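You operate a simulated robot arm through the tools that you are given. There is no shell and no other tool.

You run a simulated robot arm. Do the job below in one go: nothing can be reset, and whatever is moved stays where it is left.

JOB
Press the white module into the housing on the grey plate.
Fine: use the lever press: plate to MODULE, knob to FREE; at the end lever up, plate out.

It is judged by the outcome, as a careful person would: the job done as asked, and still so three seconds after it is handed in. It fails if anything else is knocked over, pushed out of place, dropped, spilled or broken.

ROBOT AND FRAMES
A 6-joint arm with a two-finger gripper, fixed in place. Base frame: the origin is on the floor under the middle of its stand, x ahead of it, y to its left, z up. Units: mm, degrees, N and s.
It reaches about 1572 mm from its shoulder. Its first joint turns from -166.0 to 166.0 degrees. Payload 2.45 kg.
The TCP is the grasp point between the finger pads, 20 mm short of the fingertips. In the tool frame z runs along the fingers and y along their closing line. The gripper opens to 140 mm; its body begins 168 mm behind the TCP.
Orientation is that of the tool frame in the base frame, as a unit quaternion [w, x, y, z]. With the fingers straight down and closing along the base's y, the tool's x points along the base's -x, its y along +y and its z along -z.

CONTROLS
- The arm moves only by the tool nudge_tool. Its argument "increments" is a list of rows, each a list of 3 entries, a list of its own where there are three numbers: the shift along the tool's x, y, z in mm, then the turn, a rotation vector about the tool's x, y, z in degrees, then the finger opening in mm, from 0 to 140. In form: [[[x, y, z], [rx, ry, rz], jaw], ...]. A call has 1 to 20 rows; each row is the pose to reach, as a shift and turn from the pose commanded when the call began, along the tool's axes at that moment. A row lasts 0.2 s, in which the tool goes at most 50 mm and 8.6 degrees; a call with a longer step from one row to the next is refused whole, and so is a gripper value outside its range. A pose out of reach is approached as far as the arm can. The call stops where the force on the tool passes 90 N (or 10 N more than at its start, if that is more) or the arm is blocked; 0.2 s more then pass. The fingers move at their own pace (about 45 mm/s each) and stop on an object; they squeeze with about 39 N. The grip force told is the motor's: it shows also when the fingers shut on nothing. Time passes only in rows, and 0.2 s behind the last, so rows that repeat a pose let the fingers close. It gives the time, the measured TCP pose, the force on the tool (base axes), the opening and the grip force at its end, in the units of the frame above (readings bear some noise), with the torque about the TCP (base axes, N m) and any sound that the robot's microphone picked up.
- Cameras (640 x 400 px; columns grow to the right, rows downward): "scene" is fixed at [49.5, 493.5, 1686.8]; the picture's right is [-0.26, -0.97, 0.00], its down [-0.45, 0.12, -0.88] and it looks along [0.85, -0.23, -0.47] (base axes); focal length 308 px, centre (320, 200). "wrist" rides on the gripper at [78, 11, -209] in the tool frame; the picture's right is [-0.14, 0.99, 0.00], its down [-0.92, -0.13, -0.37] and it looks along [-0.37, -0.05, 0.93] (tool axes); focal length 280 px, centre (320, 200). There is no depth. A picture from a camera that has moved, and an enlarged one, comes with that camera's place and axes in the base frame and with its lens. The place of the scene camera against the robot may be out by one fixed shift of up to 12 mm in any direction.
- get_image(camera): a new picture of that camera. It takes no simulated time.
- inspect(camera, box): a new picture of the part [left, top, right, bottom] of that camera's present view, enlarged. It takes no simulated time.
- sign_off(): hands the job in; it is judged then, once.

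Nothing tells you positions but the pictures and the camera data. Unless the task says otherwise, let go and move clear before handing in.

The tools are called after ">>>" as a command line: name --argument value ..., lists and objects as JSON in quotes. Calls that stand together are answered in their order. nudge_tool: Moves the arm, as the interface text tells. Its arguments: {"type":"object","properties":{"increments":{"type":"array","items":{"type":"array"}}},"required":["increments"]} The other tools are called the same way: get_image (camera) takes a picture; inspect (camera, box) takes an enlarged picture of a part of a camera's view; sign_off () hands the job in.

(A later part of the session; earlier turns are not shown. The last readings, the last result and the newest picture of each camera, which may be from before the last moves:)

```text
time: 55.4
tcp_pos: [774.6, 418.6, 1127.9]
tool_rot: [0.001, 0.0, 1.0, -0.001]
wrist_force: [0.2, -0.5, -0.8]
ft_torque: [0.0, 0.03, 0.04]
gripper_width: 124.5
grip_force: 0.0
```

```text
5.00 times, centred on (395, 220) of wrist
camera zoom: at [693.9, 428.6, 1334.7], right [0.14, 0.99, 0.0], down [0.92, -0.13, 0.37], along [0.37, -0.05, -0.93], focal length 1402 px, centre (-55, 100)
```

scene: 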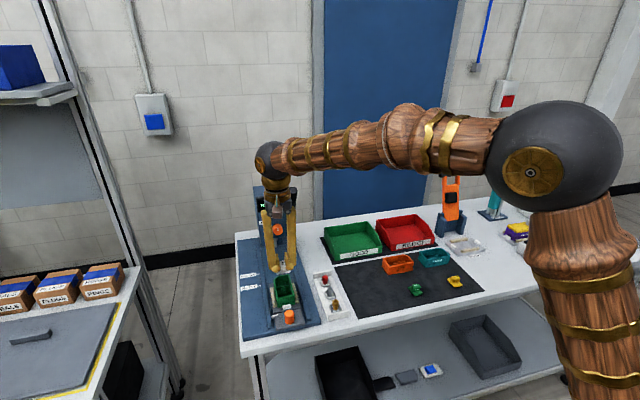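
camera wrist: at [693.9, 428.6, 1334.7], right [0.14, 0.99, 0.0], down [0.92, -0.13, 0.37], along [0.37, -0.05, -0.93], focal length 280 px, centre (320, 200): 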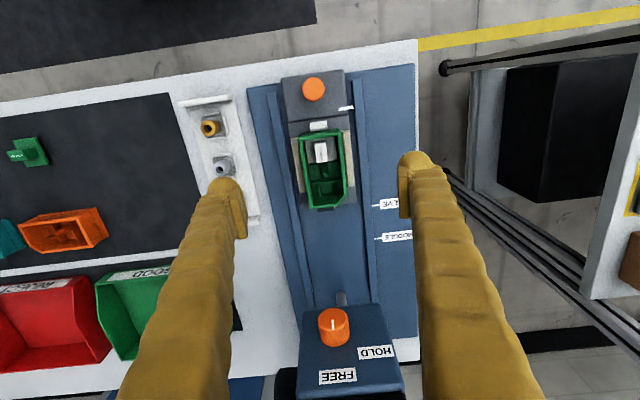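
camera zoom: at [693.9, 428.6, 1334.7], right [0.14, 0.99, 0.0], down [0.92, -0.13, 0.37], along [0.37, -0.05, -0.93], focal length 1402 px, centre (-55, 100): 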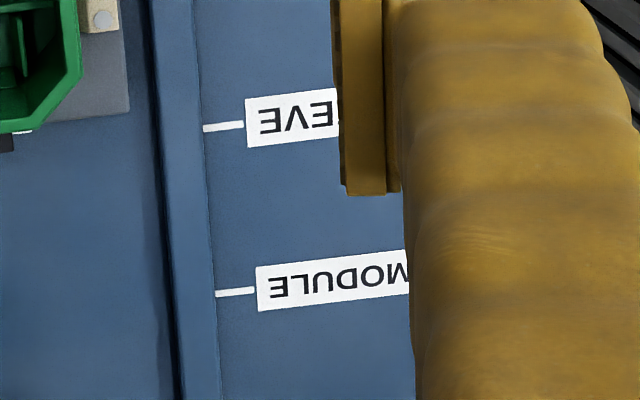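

The pointer is at x ≈ 724.3 and the MODULE tick at x ≈ 941, so the plate needs about +217 mm. A vertical gripper would hit the press head at the far end, so I'll pitch it 45° and grip the plate knob at about (694, 421.5).

>>> nudge_tool --increments '[[[14, 0.4, 10], [0, -7.5, 0], 120], [[28, 0.8, 25], [0, -15, 0], 100], [[42, 1.2, 45], [0, -22.5, 0], 80], [[57, 1.6, 70], [0, -30, 0], 64], [[72, 2, 95], [0, -37.5, 0], 64], [[86, 2.4, 115], [0, -45, 0], 64], [[86, 2.4, 115], [0, -45, 0], 64]]'

>>> get_image --camera "wrist"

>>> get_image --camera "scene"

```text
time: 57.0
tcp_pos: [684.8, 422.3, 1008.1]
tool_rot: [0.383, -0.001, 0.924, -0.001]
wrist_force: [0.1, 0.6, -0.2]
ft_torque: [0.02, 0.0, -0.01]
gripper_width: 64.0
grip_force: 0.0
```

```text
taken
camera wrist: at [480.6, 431.9, 1098.5], right [0.09, 0.99, 0.1], down [0.39, -0.13, 0.91], along [0.92, -0.05, -0.4], focal length 280 px, centre (320, 200)
```

wrist: 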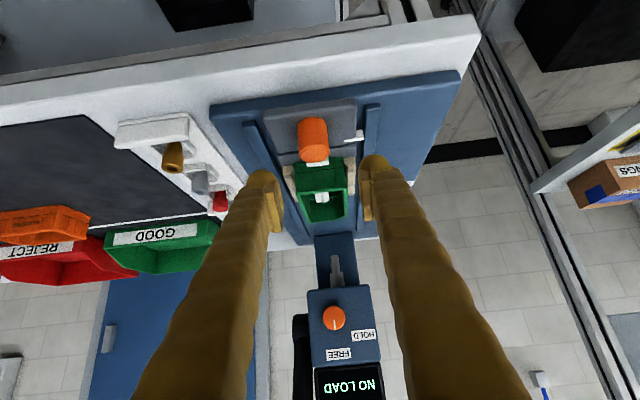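

```text
taken
```

scene: 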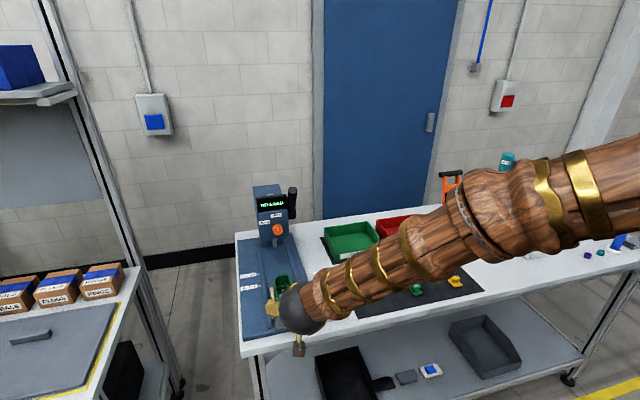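

I'll zoom in to check the knob's lateral alignment before descending.

>>> inspect --camera "wrist" --box '[260, 90, 380, 190]'

```text
4.00 times, centred on (320, 140) of wrist
camera zoom: at [480.6, 431.9, 1098.5], right [0.09, 0.99, 0.1], down [0.39, -0.13, 0.91], along [0.92, -0.05, -0.4], focal length 1122 px, centre (320, 440)
```

zoom: 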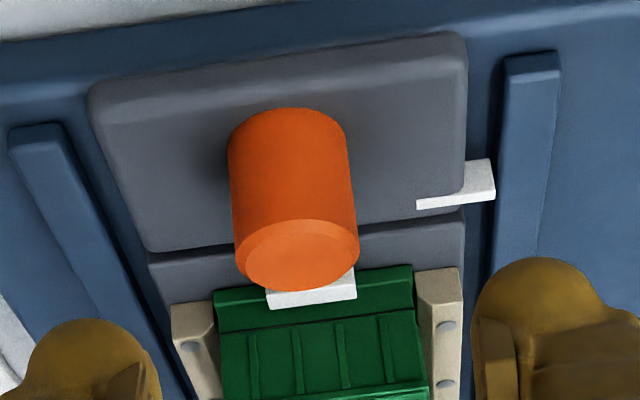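

The knob is centred to within 0.7 mm and its top is at z ≈ 963. I'll descend over it and close.

>>> nudge_tool --increments '[[[10, -0.3, 10], [0, 0, 0], 64], [[20, -0.7, 20], [0, 0, 0], 64], [[29.5, -0.7, 29.5], [0, 0, 0], 64], [[29.5, -0.7, 29.5], [0, 0, 0], 64]]'

>>> inspect --camera "scene" --box '[260, 280, 320, 340]'

>>> inspect --camera "wrist" --box '[250, 110, 390, 230]'

```text
time: 58.0
tcp_pos: [687.1, 420.4, 967.9]
tool_rot: [0.383, 0.0, 0.924, -0.001]
wrist_force: [-0.3, -0.6, 0.1]
ft_torque: [0.01, 0.02, 0.03]
gripper_width: 63.7
grip_force: 0.0
```

```text
6.67 times, centred on (290, 310) of scene
camera zoom: at [49.5, 493.5, 1686.8], right [-0.26, -0.97, 0.0], down [-0.45, 0.12, -0.88], along [0.85, -0.23, -0.47], focal length 2054 px, centre (520, -533)
```

zoom: 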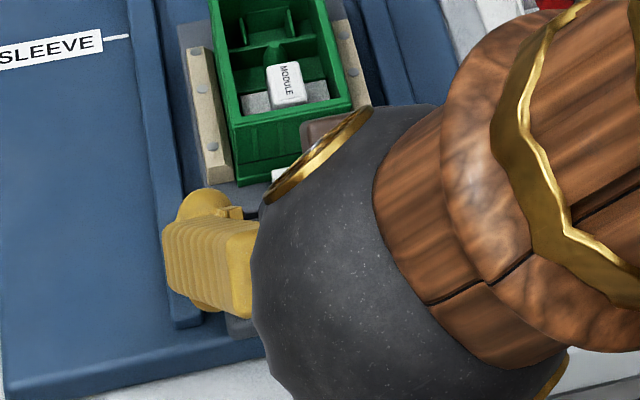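

```text
3.33 times, centred on (320, 170) of wrist
camera zoom: at [482.7, 431.7, 1058.5], right [0.1, 0.99, 0.1], down [0.39, -0.13, 0.91], along [0.92, -0.05, -0.4], focal length 935 px, centre (320, 300)
```

zoom: 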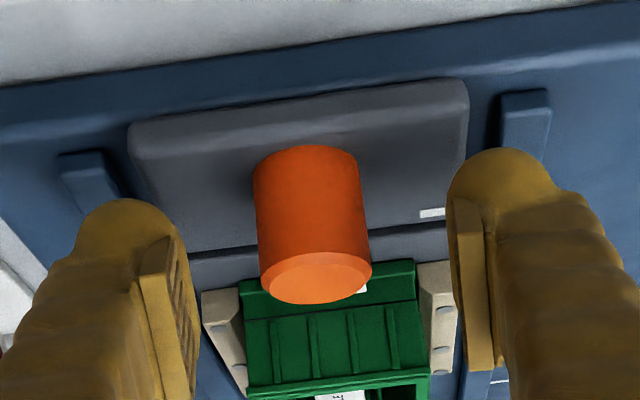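

The knob is between the pads, so I'll close on it.

>>> nudge_tool --increments '[[[0, 0, 0], [0, 0, 0], 45], [[0, 0, 0], [0, 0, 0], 20], [[0, 0, 0], [0, 0, 0], 20], [[0, 0, 0], [0, 0, 0], 20]]'

>>> inspect --camera "wrist" --box '[250, 110, 390, 230]'

```text
time: 59.0
tcp_pos: [686.7, 420.7, 967.5]
tool_rot: [0.383, 0.0, 0.924, -0.001]
wrist_force: [0.2, -19.8, 2.2]
ft_torque: [-0.14, -0.06, -0.15]
gripper_width: 26.8
grip_force: 38.5
```

```text
3.33 times, centred on (320, 170) of wrist
camera zoom: at [482.8, 431.1, 1058.5], right [0.1, 0.99, 0.1], down [0.39, -0.13, 0.91], along [0.92, -0.05, -0.4], focal length 935 px, centre (320, 300)
```

zoom: 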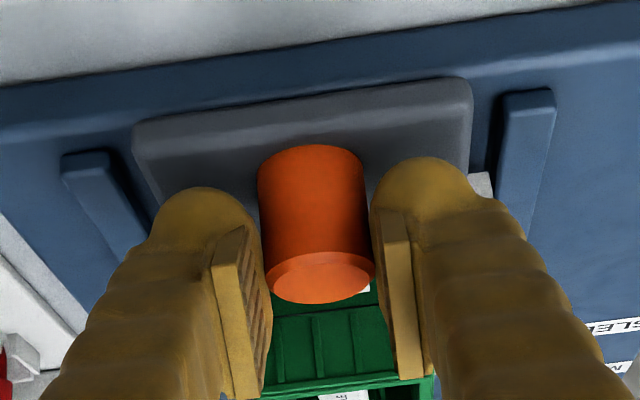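

The knob is gripped, with a small lateral preload. I'll ease about 0.8 mm in y and start the slide gently to confirm the plate moves along.

>>> nudge_tool --increments '[[[0, -0.8, 0], [0, 0, 0], 20], [[-4, -0.8, 4], [0, 0, 0], 20], [[-10, -0.8, 10], [0, 0, 0], 20], [[-17, -0.8, 17], [0, 0, 0], 20], [[-24, -0.8, 24], [0, 0, 0], 20], [[-28.3, -0.8, 28.3], [0, 0, 0], 20], [[-28.3, -0.8, 28.3], [0, 0, 0], 20]]'

>>> get_image --camera "wrist"

>>> get_image --camera "scene"

```text
time: 60.6
tcp_pos: [728.2, 420.8, 967.4]
tool_rot: [0.384, 0.0, 0.923, -0.001]
wrist_force: [0.1, -19.7, -6.8]
ft_torque: [-0.09, 0.12, -0.19]
gripper_width: 26.9
grip_force: 45.4
```

```text
taken
camera wrist: at [523.7, 431.0, 1058.6], right [0.1, 0.99, 0.1], down [0.39, -0.13, 0.91], along [0.92, -0.05, -0.4], focal length 280 px, centre (320, 200)
```

wrist: 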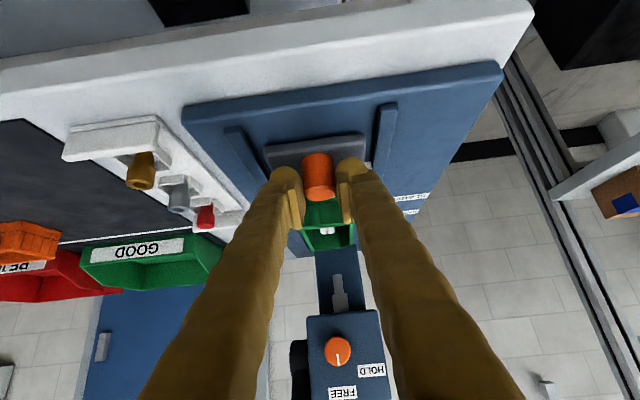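

```text
taken
```

scene: 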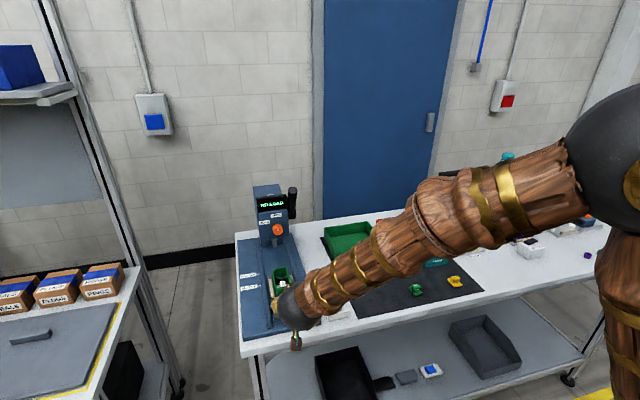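

The plate moves with the gripper, about 40 mm so far. I'll slide most of the remaining distance.

>>> nudge_tool --increments '[[[-5, 0, 5], [0, 0, 0], 20], [[-12, 0, 12], [0, 0, 0], 20], [[-20, 0, 20], [0, 0, 0], 20], [[-28, 0, 28], [0, 0, 0], 20], [[-36, 0, 36], [0, 0, 0], 20], [[-44, 0, 44], [0, 0, 0], 20], [[-52, 0, 52], [0, 0, 0], 20], [[-60, 0, 60], [0, 0, 0], 20], [[-68, 0, 68], [0, 0, 0], 20], [[-76, 0, 76], [0, 0, 0], 20], [[-84, 0, 84], [0, 0, 0], 20], [[-92, 0, 92], [0, 0, 0], 20], [[-100, 0, 100], [0, 0, 0], 20], [[-107, 0, 107], [0, 0, 0], 20], [[-112, 0, 112], [0, 0, 0], 20], [[-114.6, 0, 114.6], [0, 0, 0], 20], [[-114.6, 0, 114.6], [0, 0, 0], 20]]'

>>> get_image --camera "wrist"

>>> inspect --camera "scene" --box '[235, 180, 345, 340]'

>>> inspect --camera "scene" --box '[235, 250, 305, 300]'

```text
time: 64.2
tcp_pos: [889.2, 420.2, 967.6]
tool_rot: [0.384, -0.001, 0.924, 0.0]
wrist_force: [-0.3, -17.0, -12.1]
ft_torque: [-0.09, 0.14, -0.11]
gripper_width: 26.2
grip_force: 45.5
```

```text
taken
camera wrist: at [685.1, 430.8, 1058.9], right [0.1, 0.99, 0.1], down [0.39, -0.13, 0.91], along [0.92, -0.05, -0.4], focal length 280 px, centre (320, 200)
```

wrist: 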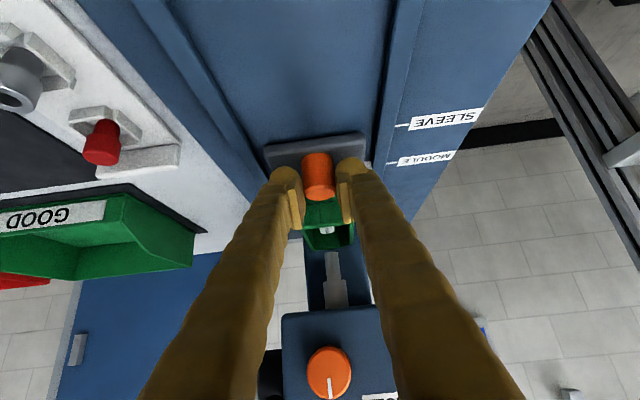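

```text
2.50 times, centred on (290, 260) of scene
camera zoom: at [49.5, 493.5, 1686.8], right [-0.26, -0.97, 0.0], down [-0.45, 0.12, -0.88], along [0.85, -0.23, -0.47], focal length 770 px, centre (395, 50)
```

zoom: 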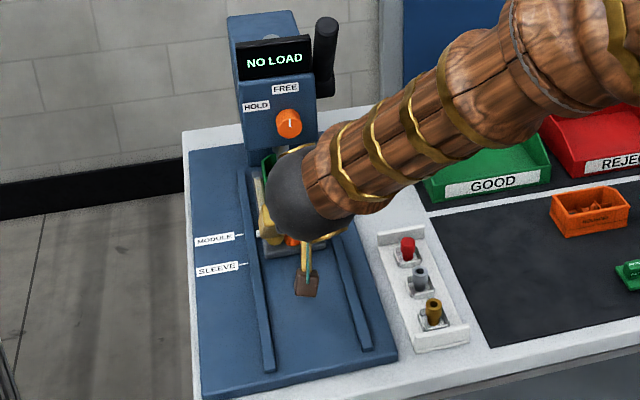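

```text
8.00 times, centred on (270, 275) of scene
camera zoom: at [49.5, 493.5, 1686.8], right [-0.26, -0.97, 0.0], down [-0.45, 0.12, -0.88], along [0.85, -0.23, -0.47], focal length 2464 px, centre (720, -400)
```

zoom: 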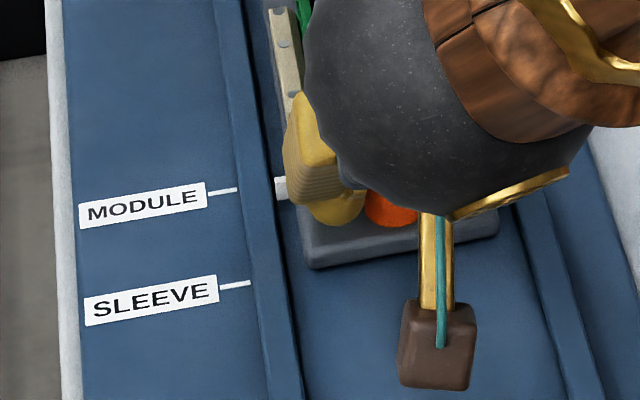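

The plate has moved about 202 mm and the pointer is near the MODULE tick, with roughly 14 mm left. I'll zoom the wrist view to check pointer against tick.

>>> inspect --camera "wrist" --box '[345, 110, 465, 190]'

>>> nudge_tool --increments '[[[-4, 0, 4], [0, 0, 0], 20], [[-7.5, 0, 7.5], [0, 0, 0], 20], [[-8.8, 0, 8.8], [0, 0, 0], 20], [[-8.8, 0, 8.8], [0, 0, 0], 20]]'

>>> inspect --camera "wrist" --box '[345, 110, 465, 190]'

>>> inspect --camera "scene" --box '[235, 250, 305, 300]'

```text
5.00 times, centred on (405, 150) of wrist
camera zoom: at [685.1, 430.8, 1058.9], right [0.1, 0.99, 0.1], down [0.39, -0.13, 0.91], along [0.92, -0.05, -0.4], focal length 1402 px, centre (-105, 450)
```

zoom: 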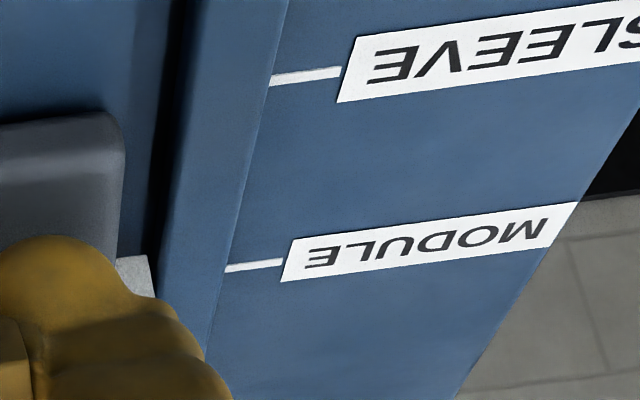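

```text
time: 65.2
tcp_pos: [901.7, 419.7, 967.6]
tool_rot: [0.383, -0.002, 0.924, 0.0]
wrist_force: [1.9, -12.3, -13.7]
ft_torque: [-0.05, 0.19, -0.11]
gripper_width: 26.6
grip_force: 45.5
```

```text
5.00 times, centred on (405, 150) of wrist
camera zoom: at [698.0, 430.7, 1059.1], right [0.1, 0.99, 0.1], down [0.39, -0.13, 0.91], along [0.92, -0.05, -0.4], focal length 1402 px, centre (-105, 450)
```

zoom: 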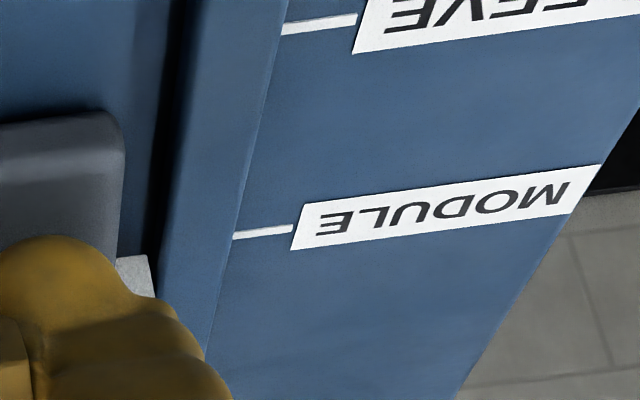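

```text
8.00 times, centred on (270, 275) of scene
camera zoom: at [49.5, 493.5, 1686.8], right [-0.26, -0.97, 0.0], down [-0.45, 0.12, -0.88], along [0.85, -0.23, -0.47], focal length 2464 px, centre (720, -400)
```

zoom: 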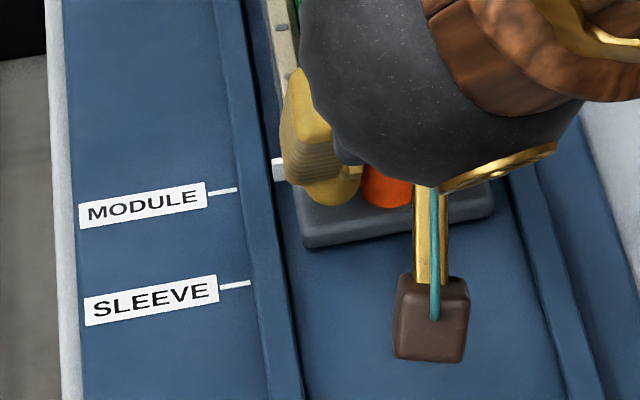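

The pointer is within about 2 mm of the MODULE tick. I'll push 2 mm more, release, back away, and check the alignment from directly above.

>>> nudge_tool --increments '[[[-0.7, 0, 0.7], [0, 0, 0], 20], [[-1.4, 0, 1.4], [0, 0, 0], 20], [[-1.4, 0, 1.4], [0, 0, 0], 20], [[-1.4, 0, 1.4], [0, 0, 0], 40], [[-1.4, 0, 1.4], [0, 0, 0], 64], [[-1.4, 0, 1.4], [0, 0, 0], 64], [[-31.4, 0, -28.6], [0, 0, 0], 64], [[-61.4, 0, -58.6], [0, 0, 0], 70], [[-66.4, 0, -98.6], [0, 0, 0], 90], [[-71.4, 0, -138.6], [0, 0, 0], 100], [[-71.4, 0, -138.6], [0, 0, 0], 100]]'

>>> get_image --camera "wrist"

>>> inspect --camera "scene" --box '[235, 240, 325, 310]'

```text
time: 67.6
tcp_pos: [853.3, 418.7, 1118.5]
tool_rot: [0.383, 0.0, 0.924, -0.001]
wrist_force: [1.2, -0.3, -0.2]
ft_torque: [0.0, 0.03, 0.03]
gripper_width: 100.2
grip_force: 0.0
```

```text
taken
camera wrist: at [649.2, 429.7, 1208.9], right [0.1, 0.99, 0.1], down [0.39, -0.13, 0.91], along [0.92, -0.05, -0.4], focal length 280 px, centre (320, 200)
```

wrist: 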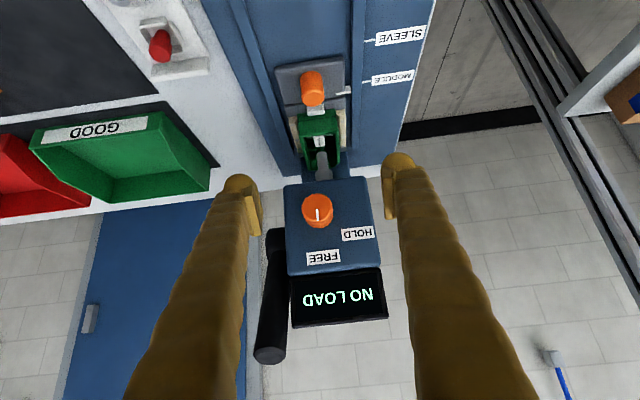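

```text
5.71 times, centred on (280, 275) of scene
camera zoom: at [49.5, 493.5, 1686.8], right [-0.26, -0.97, 0.0], down [-0.45, 0.12, -0.88], along [0.85, -0.23, -0.47], focal length 1760 px, centre (549, -229)
```

zoom: 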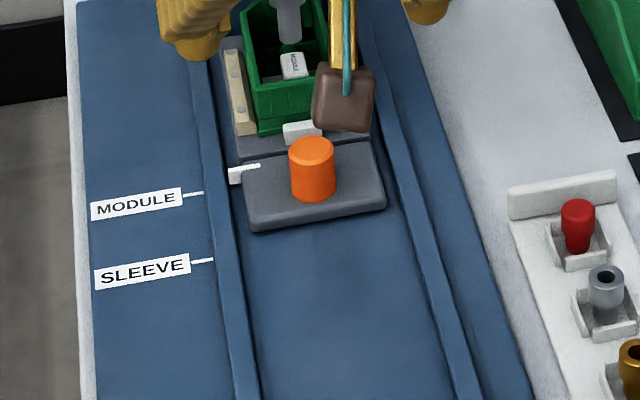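

>>> inspect --camera "wrist" --box '[270, 50, 430, 200]'

>>> inspect --camera "wrist" --box '[320, 60, 420, 120]'

>>> inspect --camera "wrist" --box '[285, 100, 365, 190]'

>>> inspect --camera "scene" --box '[240, 255, 290, 290]'

```text
2.67 times, centred on (350, 125) of wrist
camera zoom: at [649.2, 429.7, 1208.9], right [0.1, 0.99, 0.1], down [0.39, -0.13, 0.91], along [0.92, -0.05, -0.4], focal length 748 px, centre (240, 400)
```

zoom: 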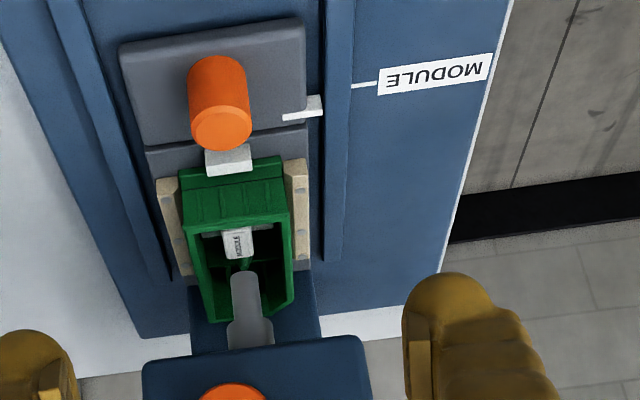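

```text
6.40 times, centred on (370, 90) of wrist
camera zoom: at [649.2, 429.7, 1208.9], right [0.1, 0.99, 0.1], down [0.39, -0.13, 0.91], along [0.92, -0.05, -0.4], focal length 1794 px, centre (0, 904)
```

zoom: 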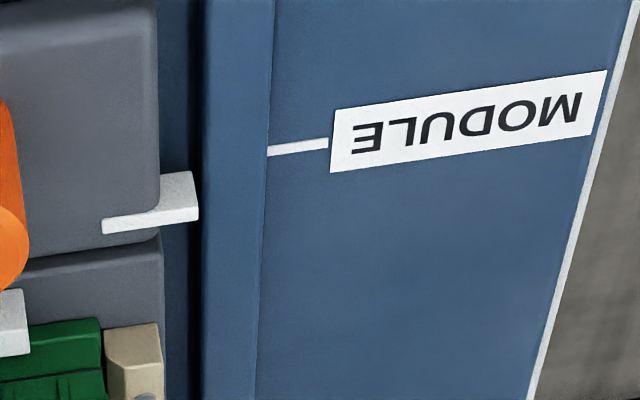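

```text
4.44 times, centred on (325, 145) of wrist
camera zoom: at [649.2, 429.7, 1208.9], right [0.1, 0.99, 0.1], down [0.39, -0.13, 0.91], along [0.92, -0.05, -0.4], focal length 1246 px, centre (298, 444)
```

zoom: 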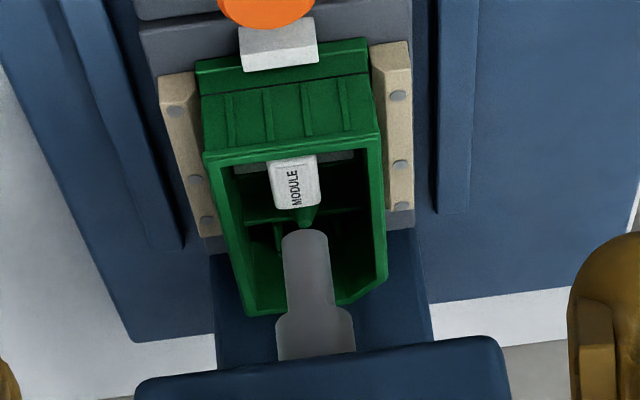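

```text
11.43 times, centred on (265, 272) of scene
camera zoom: at [49.5, 493.5, 1686.8], right [-0.26, -0.97, 0.0], down [-0.45, 0.12, -0.88], along [0.85, -0.23, -0.47], focal length 3520 px, centre (949, -629)
```

zoom: 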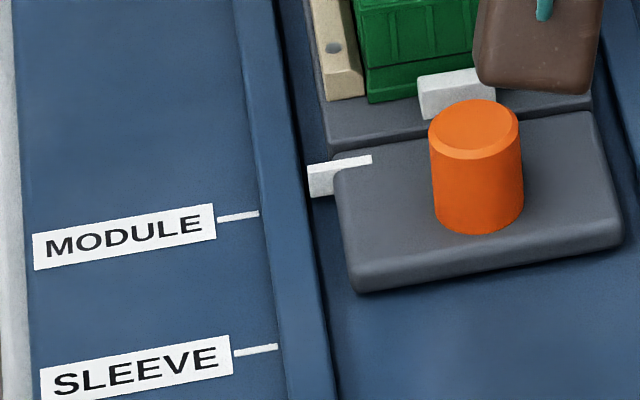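

The pointer lines up with MODULE to within about 1 mm, and the ram at about (992, 420) is over the module block. Now for the lever: I'll rise and line up with the handle end at about (948, 350, 1236) with the tool pitched 30°.

>>> nudge_tool --increments '[[[-25.5, -5, -25.5], [0, 3, 0], 100], [[-51, -20, -51], [0, 6, 0], 90], [[-76.5, -36, -76.5], [0, 9, 0], 80], [[-102, -53, -102], [0, 12, 0], 70], [[-127.3, -69.3, -127.3], [0, 15, 0], 65], [[-127.3, -69.3, -127.3], [0, 15, 0], 65]]'

>>> get_image --camera "wrist"

>>> get_image --camera "scene"

```text
time: 69.0
tcp_pos: [853.8, 351.3, 1296.5]
tool_rot: [0.259, -0.001, 0.966, -0.001]
wrist_force: [0.5, 0.1, 0.0]
ft_torque: [0.03, 0.02, -0.04]
gripper_width: 65.1
grip_force: 0.1
```

```text
taken
camera wrist: at [680.2, 361.7, 1436.8], right [0.12, 0.99, 0.07], down [0.61, -0.13, 0.78], along [0.78, -0.05, -0.62], focal length 280 px, centre (320, 200)
```

wrist: 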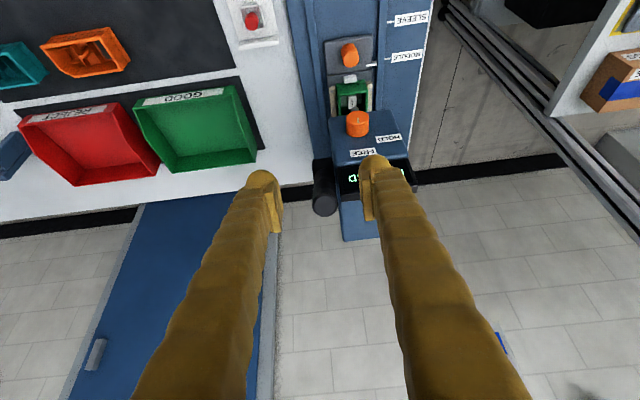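

```text
taken
```

scene: 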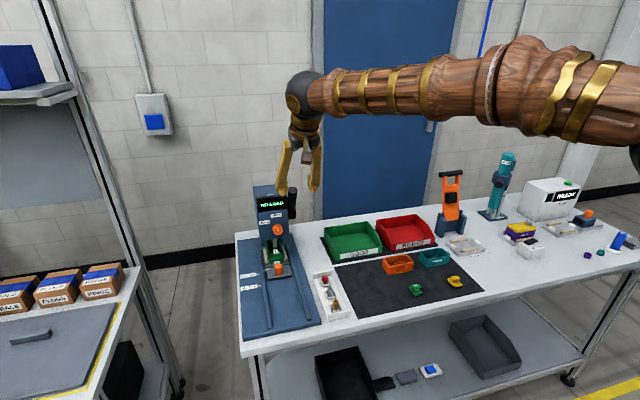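

>>> inspect --camera "wrist" --box '[280, 100, 440, 250]'

>>> inspect --camera "scene" --box '[240, 120, 340, 250]'

```text
2.67 times, centred on (360, 175) of wrist
camera zoom: at [680.2, 361.7, 1436.8], right [0.12, 0.99, 0.07], down [0.61, -0.13, 0.78], along [0.78, -0.05, -0.62], focal length 748 px, centre (213, 267)
```

zoom: 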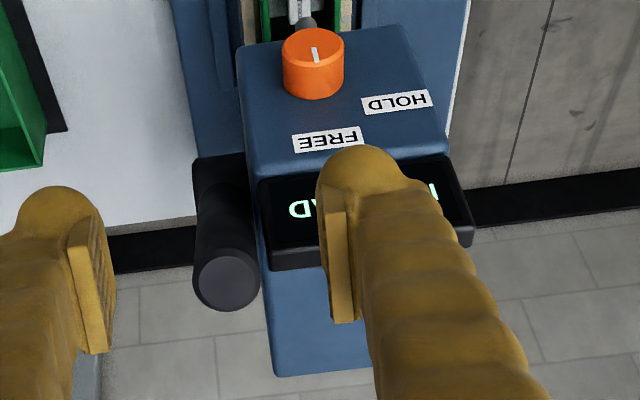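

```text
3.08 times, centred on (290, 185) of scene
camera zoom: at [49.5, 493.5, 1686.8], right [-0.26, -0.97, 0.0], down [-0.45, 0.12, -0.88], along [0.85, -0.23, -0.47], focal length 948 px, centre (412, 246)
```

zoom: 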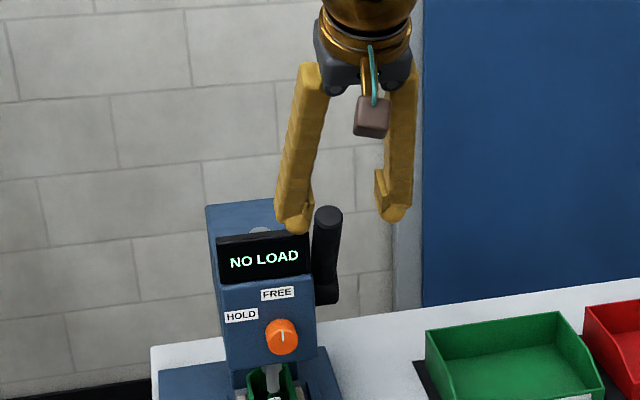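

The handle tip is confirmed at about (946, 350.5, 1236). I'll approach along the tool axis, stopping just short to verify.

>>> nudge_tool --increments '[[[-25, 0.2, 17], [0, 0, 0], 60], [[-49.7, 0.5, 34.6], [0, 0, 0], 56], [[-49.7, 0.5, 55], [0, 0, 0], 56], [[-49.7, 0.5, 72], [0, 0, 0], 56], [[-49.7, 0.5, 72], [0, 0, 0], 56]]'

>>> inspect --camera "wrist" --box '[240, 100, 400, 250]'

>>> inspect --camera "scene" --box '[250, 150, 330, 240]'

```text
time: 70.2
tcp_pos: [933.1, 352.1, 1259.5]
tool_rot: [0.26, -0.001, 0.966, 0.0]
wrist_force: [0.6, 0.2, 0.0]
ft_torque: [0.0, 0.0, 0.03]
gripper_width: 55.8
grip_force: 0.1
```

```text
2.67 times, centred on (320, 175) of wrist
camera zoom: at [759.2, 362.6, 1400.7], right [0.12, 0.99, 0.07], down [0.61, -0.13, 0.78], along [0.78, -0.05, -0.62], focal length 748 px, centre (320, 267)
```

zoom: 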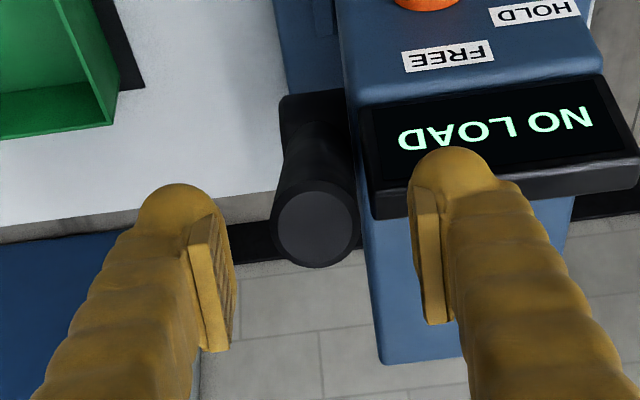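

```text
4.44 times, centred on (290, 195) of scene
camera zoom: at [49.5, 493.5, 1686.8], right [-0.26, -0.97, 0.0], down [-0.45, 0.12, -0.88], along [0.85, -0.23, -0.47], focal length 1369 px, centre (453, 222)
```

zoom: 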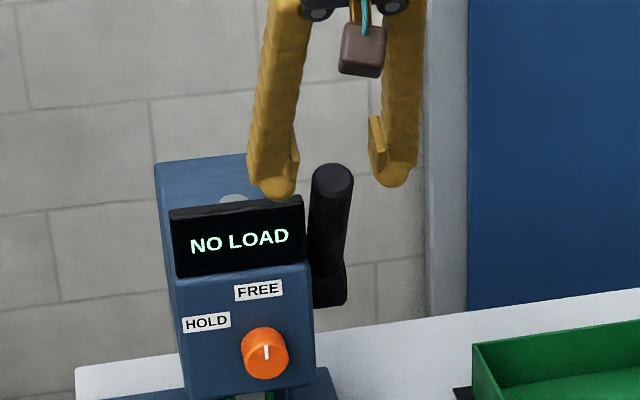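

The handle end is centred between the fingers. I'll advance 18 mm and close on it.

>>> nudge_tool --increments '[[[1.0, -0.6, 9], [0, 0, 0], 56], [[1.5, -0.6, 18], [0, 0, 0], 56], [[1.5, -0.6, 18], [0, 0, 0], 56], [[1.5, -0.6, 18], [0, 0, 0], 40], [[1.5, -0.6, 18], [0, 0, 0], 20], [[1.5, -0.6, 18], [0, 0, 0], 20]]'

>>> inspect --camera "wrist" --box '[240, 100, 400, 250]'

>>> inspect --camera "scene" --box '[250, 150, 330, 240]'

```text
time: 71.6
tcp_pos: [940.2, 349.3, 1243.5]
tool_rot: [0.259, -0.001, 0.966, 0.0]
wrist_force: [-2.7, -19.7, -0.4]
ft_torque: [-0.16, 0.05, -0.17]
gripper_width: 29.8
grip_force: 32.9
```

```text
2.67 times, centred on (320, 175) of wrist
camera zoom: at [767.2, 361.2, 1384.3], right [0.12, 0.99, 0.07], down [0.61, -0.13, 0.78], along [0.78, -0.05, -0.62], focal length 748 px, centre (320, 267)
```

zoom: 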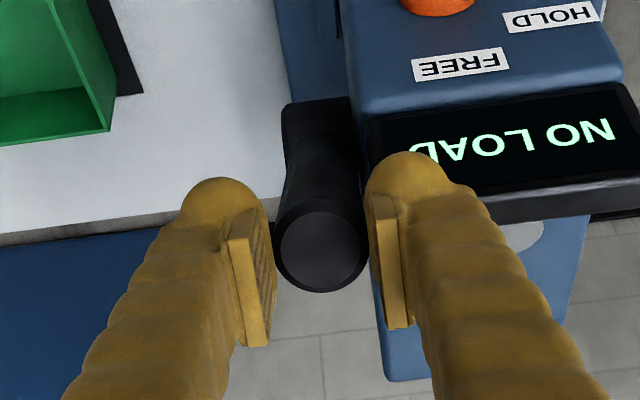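

```text
4.44 times, centred on (290, 195) of scene
camera zoom: at [49.5, 493.5, 1686.8], right [-0.26, -0.97, 0.0], down [-0.45, 0.12, -0.88], along [0.85, -0.23, -0.47], focal length 1369 px, centre (453, 222)
```

zoom: 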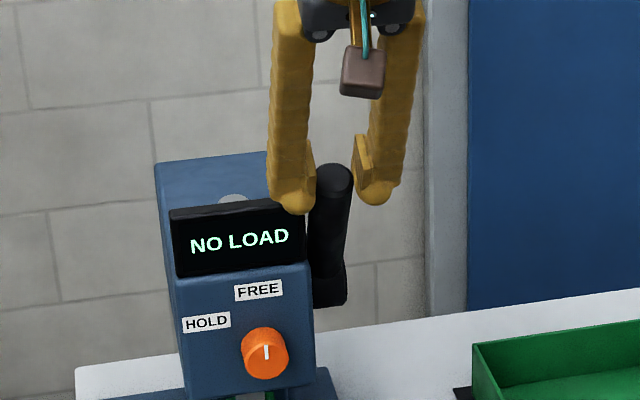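

The handle is gripped. I'll pull it along its arc about the hub for the first 20° and check the force, display and sounds.

>>> nudge_tool --increments '[[[6.7, 0, 0.6], [0, -1.5, 0], 20], [[13.4, 0, 1.4], [0, -3, 0], 20], [[20, 0, 2.6], [0, -4.5, 0], 20], [[26.7, 0, 4.1], [0, -6, 0], 20], [[33.3, 0, 5.8], [0, -7.5, 0], 20], [[39.9, 0, 7.8], [0, -9, 0], 20], [[46.2, 0, 10.1], [0, -10.5, 0], 20], [[52.5, 0, 12.7], [0, -12, 0], 20], [[52.5, 0, 12.7], [0, -12, 0], 20]]'

>>> get_image --camera "wrist"

>>> inspect --camera "scene" --box '[230, 150, 340, 300]'

```text
time: 73.6
tcp_pos: [899.6, 350.8, 1205.5]
tool_rot: [0.359, -0.001, 0.933, 0.0]
wrist_force: [-10.4, -37.3, 9.9]
ft_torque: [-0.17, -0.02, -0.43]
gripper_width: 29.9
grip_force: 45.0
```

```text
taken
camera wrist: at [701.4, 361.0, 1306.9], right [0.1, 0.99, 0.09], down [0.44, -0.13, 0.89], along [0.89, -0.05, -0.45], focal length 280 px, centre (320, 200)
```

wrist: 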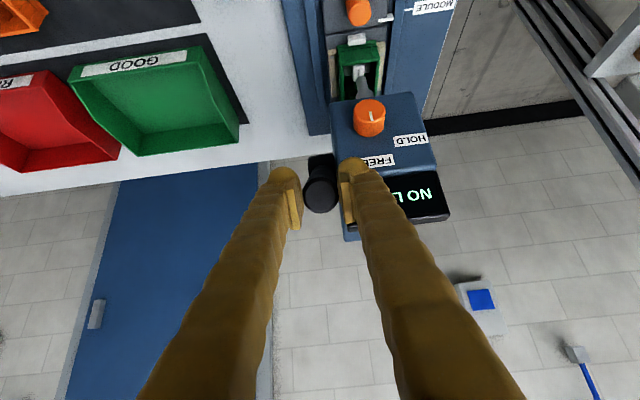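

```text
2.67 times, centred on (285, 225) of scene
camera zoom: at [49.5, 493.5, 1686.8], right [-0.26, -0.97, 0.0], down [-0.45, 0.12, -0.88], along [0.85, -0.23, -0.47], focal length 821 px, centre (413, 133)
```

zoom: 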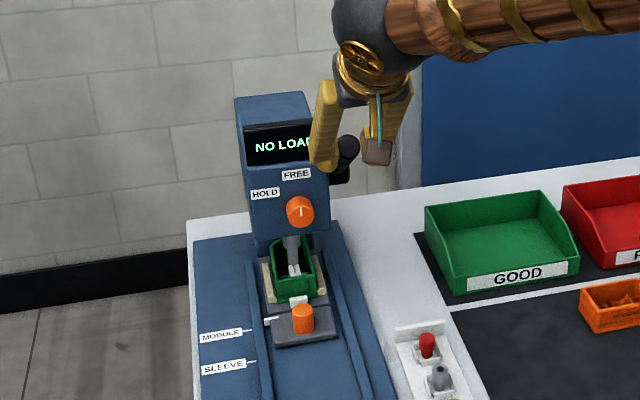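

The lever follows and the ram is descending. I'll check the ram, block and display before going on.

>>> inspect --camera "scene" --box '[255, 210, 305, 280]'

>>> inspect --camera "wrist" --box '[300, 30, 460, 230]'

```text
5.71 times, centred on (280, 245) of scene
camera zoom: at [49.5, 493.5, 1686.8], right [-0.26, -0.97, 0.0], down [-0.45, 0.12, -0.88], along [0.85, -0.23, -0.47], focal length 1760 px, centre (549, -57)
```

zoom: 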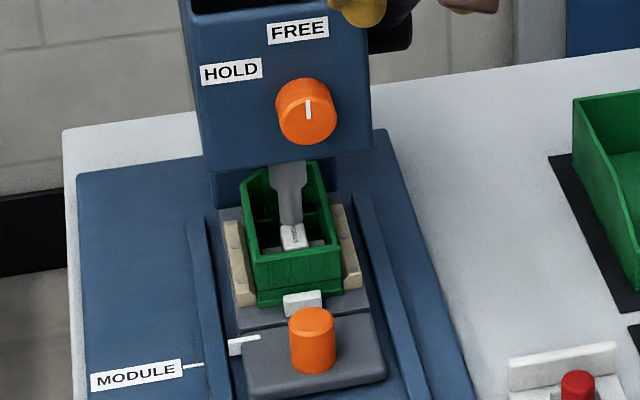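

```text
2.00 times, centred on (380, 130) of wrist
camera zoom: at [701.4, 361.0, 1306.9], right [0.1, 0.99, 0.09], down [0.44, -0.13, 0.89], along [0.89, -0.05, -0.45], focal length 561 px, centre (200, 340)
```

zoom: 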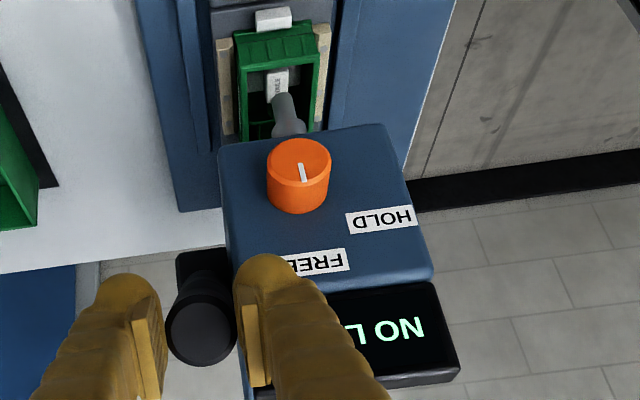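

The ram is just above the block. I'll keep rotating the lever in small steps.

>>> nudge_tool --increments '[[[6.6, -1, 1.5], [0, -1.5, 0], 20], [[13.2, -1, 3.3], [0, -3, 0], 20], [[19.7, -1, 5.4], [0, -4.5, 0], 20], [[26.1, -1, 7.7], [0, -6, 0], 20], [[26.1, -1, 7.7], [0, -6, 0], 20]]'

>>> inspect --camera "scene" --box '[240, 170, 320, 280]'

>>> inspect --camera "wrist" --box '[260, 20, 460, 230]'

```text
time: 74.8
tcp_pos: [886.3, 349.9, 1183.1]
tool_rot: [0.406, -0.001, 0.914, 0.001]
wrist_force: [-5.0, -12.3, 9.0]
ft_torque: [-0.05, -0.59, -0.14]
gripper_width: 29.6
grip_force: 45.1
```

```text
3.64 times, centred on (280, 225) of scene
camera zoom: at [49.5, 493.5, 1686.8], right [-0.26, -0.97, 0.0], down [-0.45, 0.12, -0.88], along [0.85, -0.23, -0.47], focal length 1120 px, centre (466, 109)
```

zoom: 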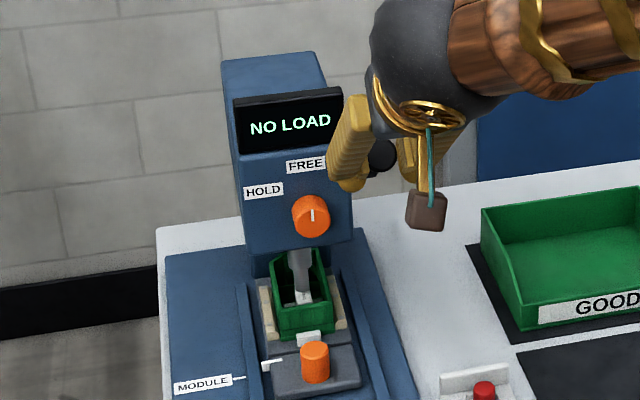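

```text
1.90 times, centred on (360, 125) of wrist
camera zoom: at [677.6, 360.6, 1263.1], right [0.09, 0.99, 0.1], down [0.34, -0.13, 0.93], along [0.94, -0.05, -0.35], focal length 534 px, centre (244, 343)
```

zoom: 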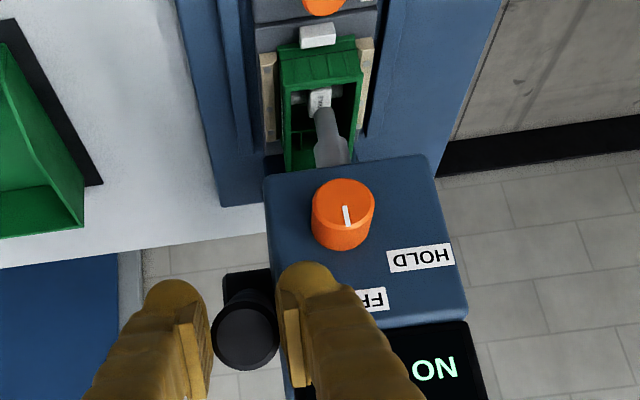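

There's still no load and the lateral force has eased. I'll continue another 10°.

>>> nudge_tool --increments '[[[6.5, -0.4, 1.9], [0, -1.5, 0], 20], [[12.9, -0.4, 4.2], [0, -3, 0], 20], [[19.2, -0.4, 6.8], [0, -4.5, 0], 20], [[25.4, -0.4, 9.6], [0, -6, 0], 20], [[25.4, -0.4, 9.6], [0, -6, 0], 20]]'

>>> inspect --camera "scene" --box '[240, 170, 320, 280]'

>>> inspect --camera "scene" --box '[260, 230, 300, 270]'

```text
time: 76.0
tcp_pos: [876.0, 349.8, 1157.9]
tool_rot: [0.456, -0.001, 0.89, 0.0]
wrist_force: [-9.1, 12.8, 11.2]
ft_torque: [-0.01, -0.93, 0.22]
gripper_width: 29.6
grip_force: 44.9
```

```text
3.64 times, centred on (280, 225) of scene
camera zoom: at [49.5, 493.5, 1686.8], right [-0.26, -0.97, 0.0], down [-0.45, 0.12, -0.88], along [0.85, -0.23, -0.47], focal length 1120 px, centre (466, 109)
```

zoom: 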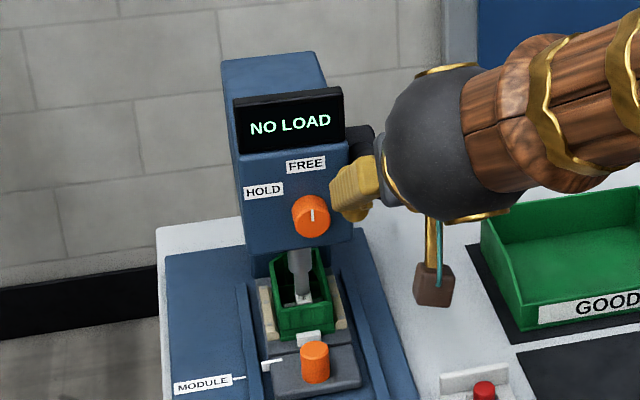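

```text
10.00 times, centred on (280, 250) of scene
camera zoom: at [49.5, 493.5, 1686.8], right [-0.26, -0.97, 0.0], down [-0.45, 0.12, -0.88], along [0.85, -0.23, -0.47], focal length 3080 px, centre (720, -300)
```

zoom: 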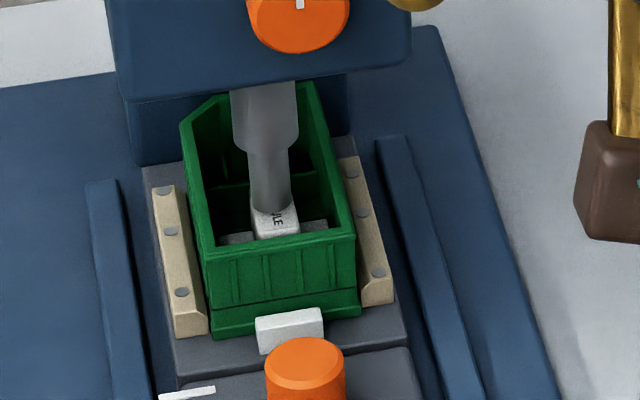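

The ram is almost at the block. I'll continue in smaller steps.

>>> nudge_tool --increments '[[[6.3, 0.3, 2.5], [0, -1.5, 0], 20], [[12.6, 0.3, 5.2], [0, -3, 0], 20], [[12.6, 0.3, 5.2], [0, -3, 0], 20]]'

>>> inspect --camera "scene" --box '[240, 180, 320, 280]'

>>> inspect --camera "scene" --box '[260, 230, 300, 270]'

```text
time: 76.8
tcp_pos: [873.9, 349.8, 1143.7]
tool_rot: [0.478, 0.0, 0.878, 0.0]
wrist_force: [-7.9, 19.0, 8.0]
ft_torque: [0.03, -0.83, 0.2]
gripper_width: 29.4
grip_force: 45.1
```

```text
4.00 times, centred on (280, 230) of scene
camera zoom: at [49.5, 493.5, 1686.8], right [-0.26, -0.97, 0.0], down [-0.45, 0.12, -0.88], along [0.85, -0.23, -0.47], focal length 1232 px, centre (480, 80)
```

zoom: 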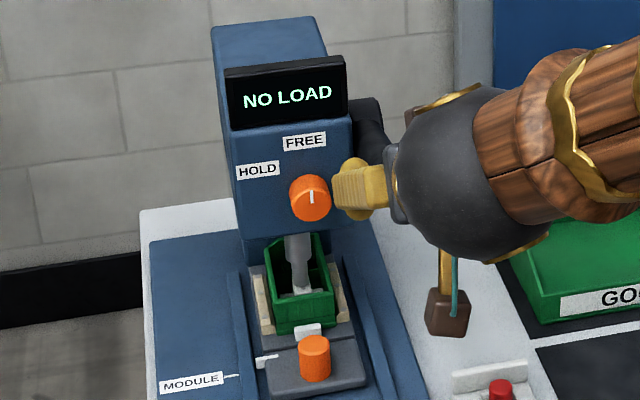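

```text
10.00 times, centred on (280, 250) of scene
camera zoom: at [49.5, 493.5, 1686.8], right [-0.26, -0.97, 0.0], down [-0.45, 0.12, -0.88], along [0.85, -0.23, -0.47], focal length 3080 px, centre (720, -300)
```

zoom: 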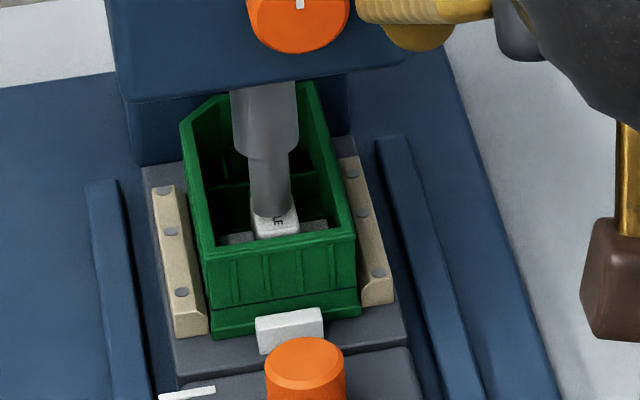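

The display still reads NO LOAD and the ram moves about 0.7 mm per degree. I'll carry on with a small y correction.

>>> nudge_tool --increments '[[[6.3, 0.6, 2.6], [0, -1.5, 0], 20], [[12.4, 0.6, 5.5], [0, -3, 0], 20], [[12.4, 0.6, 5.5], [0, -3, 0], 20]]'

>>> inspect --camera "scene" --box '[240, 180, 320, 280]'

>>> inspect --camera "scene" --box '[260, 230, 300, 270]'

```text
time: 77.6
tcp_pos: [871.2, 349.7, 1130.7]
tool_rot: [0.501, 0.0, 0.865, 0.0]
wrist_force: [-10.3, 4.8, 7.6]
ft_torque: [-0.03, -0.76, 0.08]
gripper_width: 29.5
grip_force: 45.0
```

```text
4.00 times, centred on (280, 230) of scene
camera zoom: at [49.5, 493.5, 1686.8], right [-0.26, -0.97, 0.0], down [-0.45, 0.12, -0.88], along [0.85, -0.23, -0.47], focal length 1232 px, centre (480, 80)
```

zoom: 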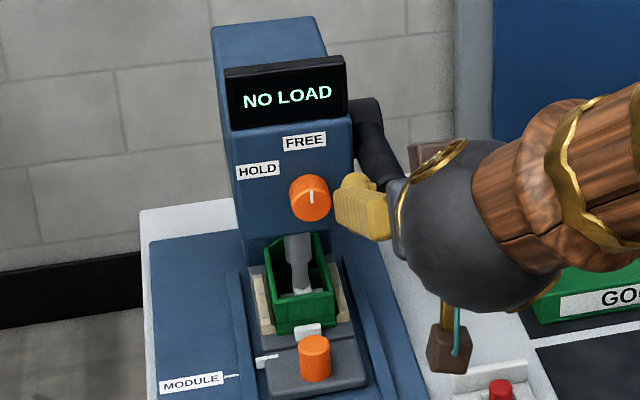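

```text
10.00 times, centred on (280, 250) of scene
camera zoom: at [49.5, 493.5, 1686.8], right [-0.26, -0.97, 0.0], down [-0.45, 0.12, -0.88], along [0.85, -0.23, -0.47], focal length 3080 px, centre (720, -300)
```

zoom: 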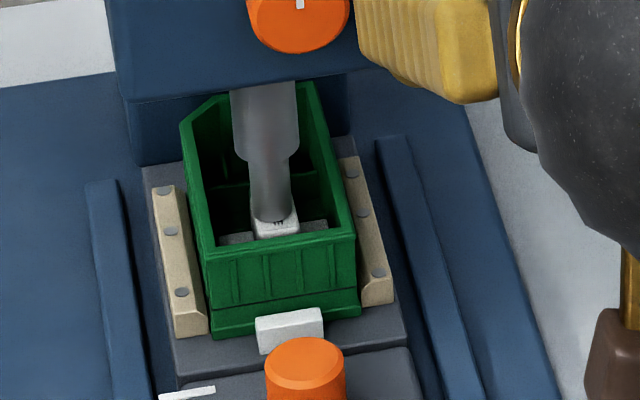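

About 3 mm remain before the ram touches the block. I'll continue slowly.

>>> nudge_tool --increments '[[[3.1, 0.1, 1.4], [0, -0.75, 0], 20], [[6.2, 0.1, 2.9], [0, -1.5, 0], 20], [[9.2, 0.1, 4.4], [0, -2.25, 0], 20], [[12.3, 0.1, 5.9], [0, -3, 0], 20], [[12.3, 0.1, 5.9], [0, -3, 0], 20]]'

>>> inspect --camera "scene" --box '[240, 180, 320, 280]'

>>> inspect --camera "scene" --box '[260, 230, 300, 270]'

```text
time: 78.8
tcp_pos: [871.1, 350.8, 1118.3]
tool_rot: [0.523, 0.0, 0.852, 0.0]
wrist_force: [-14.8, -1.3, 7.7]
ft_torque: [0.06, -0.93, -0.01]
gripper_width: 29.6
grip_force: 44.6
```

```text
4.00 times, centred on (280, 230) of scene
camera zoom: at [49.5, 493.5, 1686.8], right [-0.26, -0.97, 0.0], down [-0.45, 0.12, -0.88], along [0.85, -0.23, -0.47], focal length 1232 px, centre (480, 80)
```

zoom: 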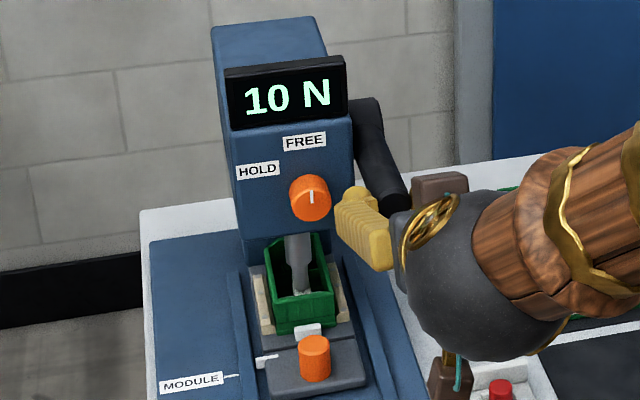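

```text
10.00 times, centred on (280, 250) of scene
camera zoom: at [49.5, 493.5, 1686.8], right [-0.26, -0.97, 0.0], down [-0.45, 0.12, -0.88], along [0.85, -0.23, -0.47], focal length 3080 px, centre (720, -300)
```

zoom: 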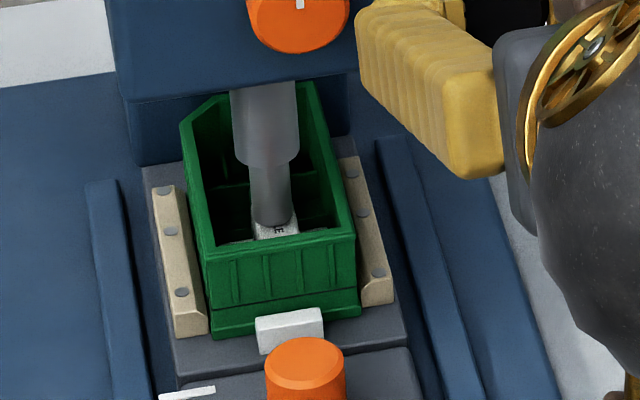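

The display now reads 10 N, so the ram has touched the block. I'll press in small increments and read the display each time.

>>> nudge_tool --increments '[[[1.5, 0, 0.75], [0, -0.4, 0], 20], [[3.0, 0, 1.5], [0, -0.75, 0], 20], [[4.5, 0, 2.3], [0, -1.1, 0], 20], [[6.1, 0, 3.1], [0, -1.5, 0], 20]]'

>>> inspect --camera "scene" --box '[240, 180, 320, 280]'

>>> inspect --camera "scene" --box '[260, 230, 300, 270]'

```text
time: 79.8
tcp_pos: [871.2, 350.4, 1109.9]
tool_rot: [0.534, -0.001, 0.845, 0.0]
wrist_force: [-1.5, 3.8, 9.4]
ft_torque: [0.0, -1.26, 0.05]
gripper_width: 29.4
grip_force: 44.9
```

```text
4.00 times, centred on (280, 230) of scene
camera zoom: at [49.5, 493.5, 1686.8], right [-0.26, -0.97, 0.0], down [-0.45, 0.12, -0.88], along [0.85, -0.23, -0.47], focal length 1232 px, centre (480, 80)
```

zoom: 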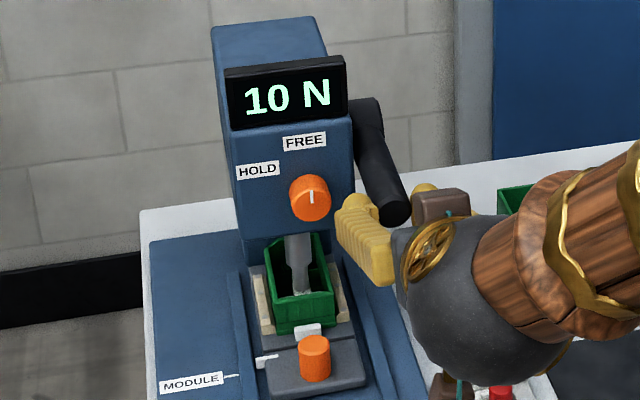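

```text
10.00 times, centred on (280, 250) of scene
camera zoom: at [49.5, 493.5, 1686.8], right [-0.26, -0.97, 0.0], down [-0.45, 0.12, -0.88], along [0.85, -0.23, -0.47], focal length 3080 px, centre (720, -300)
```

zoom: 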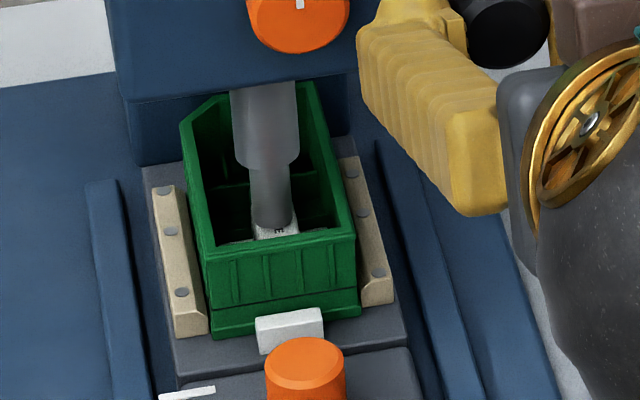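

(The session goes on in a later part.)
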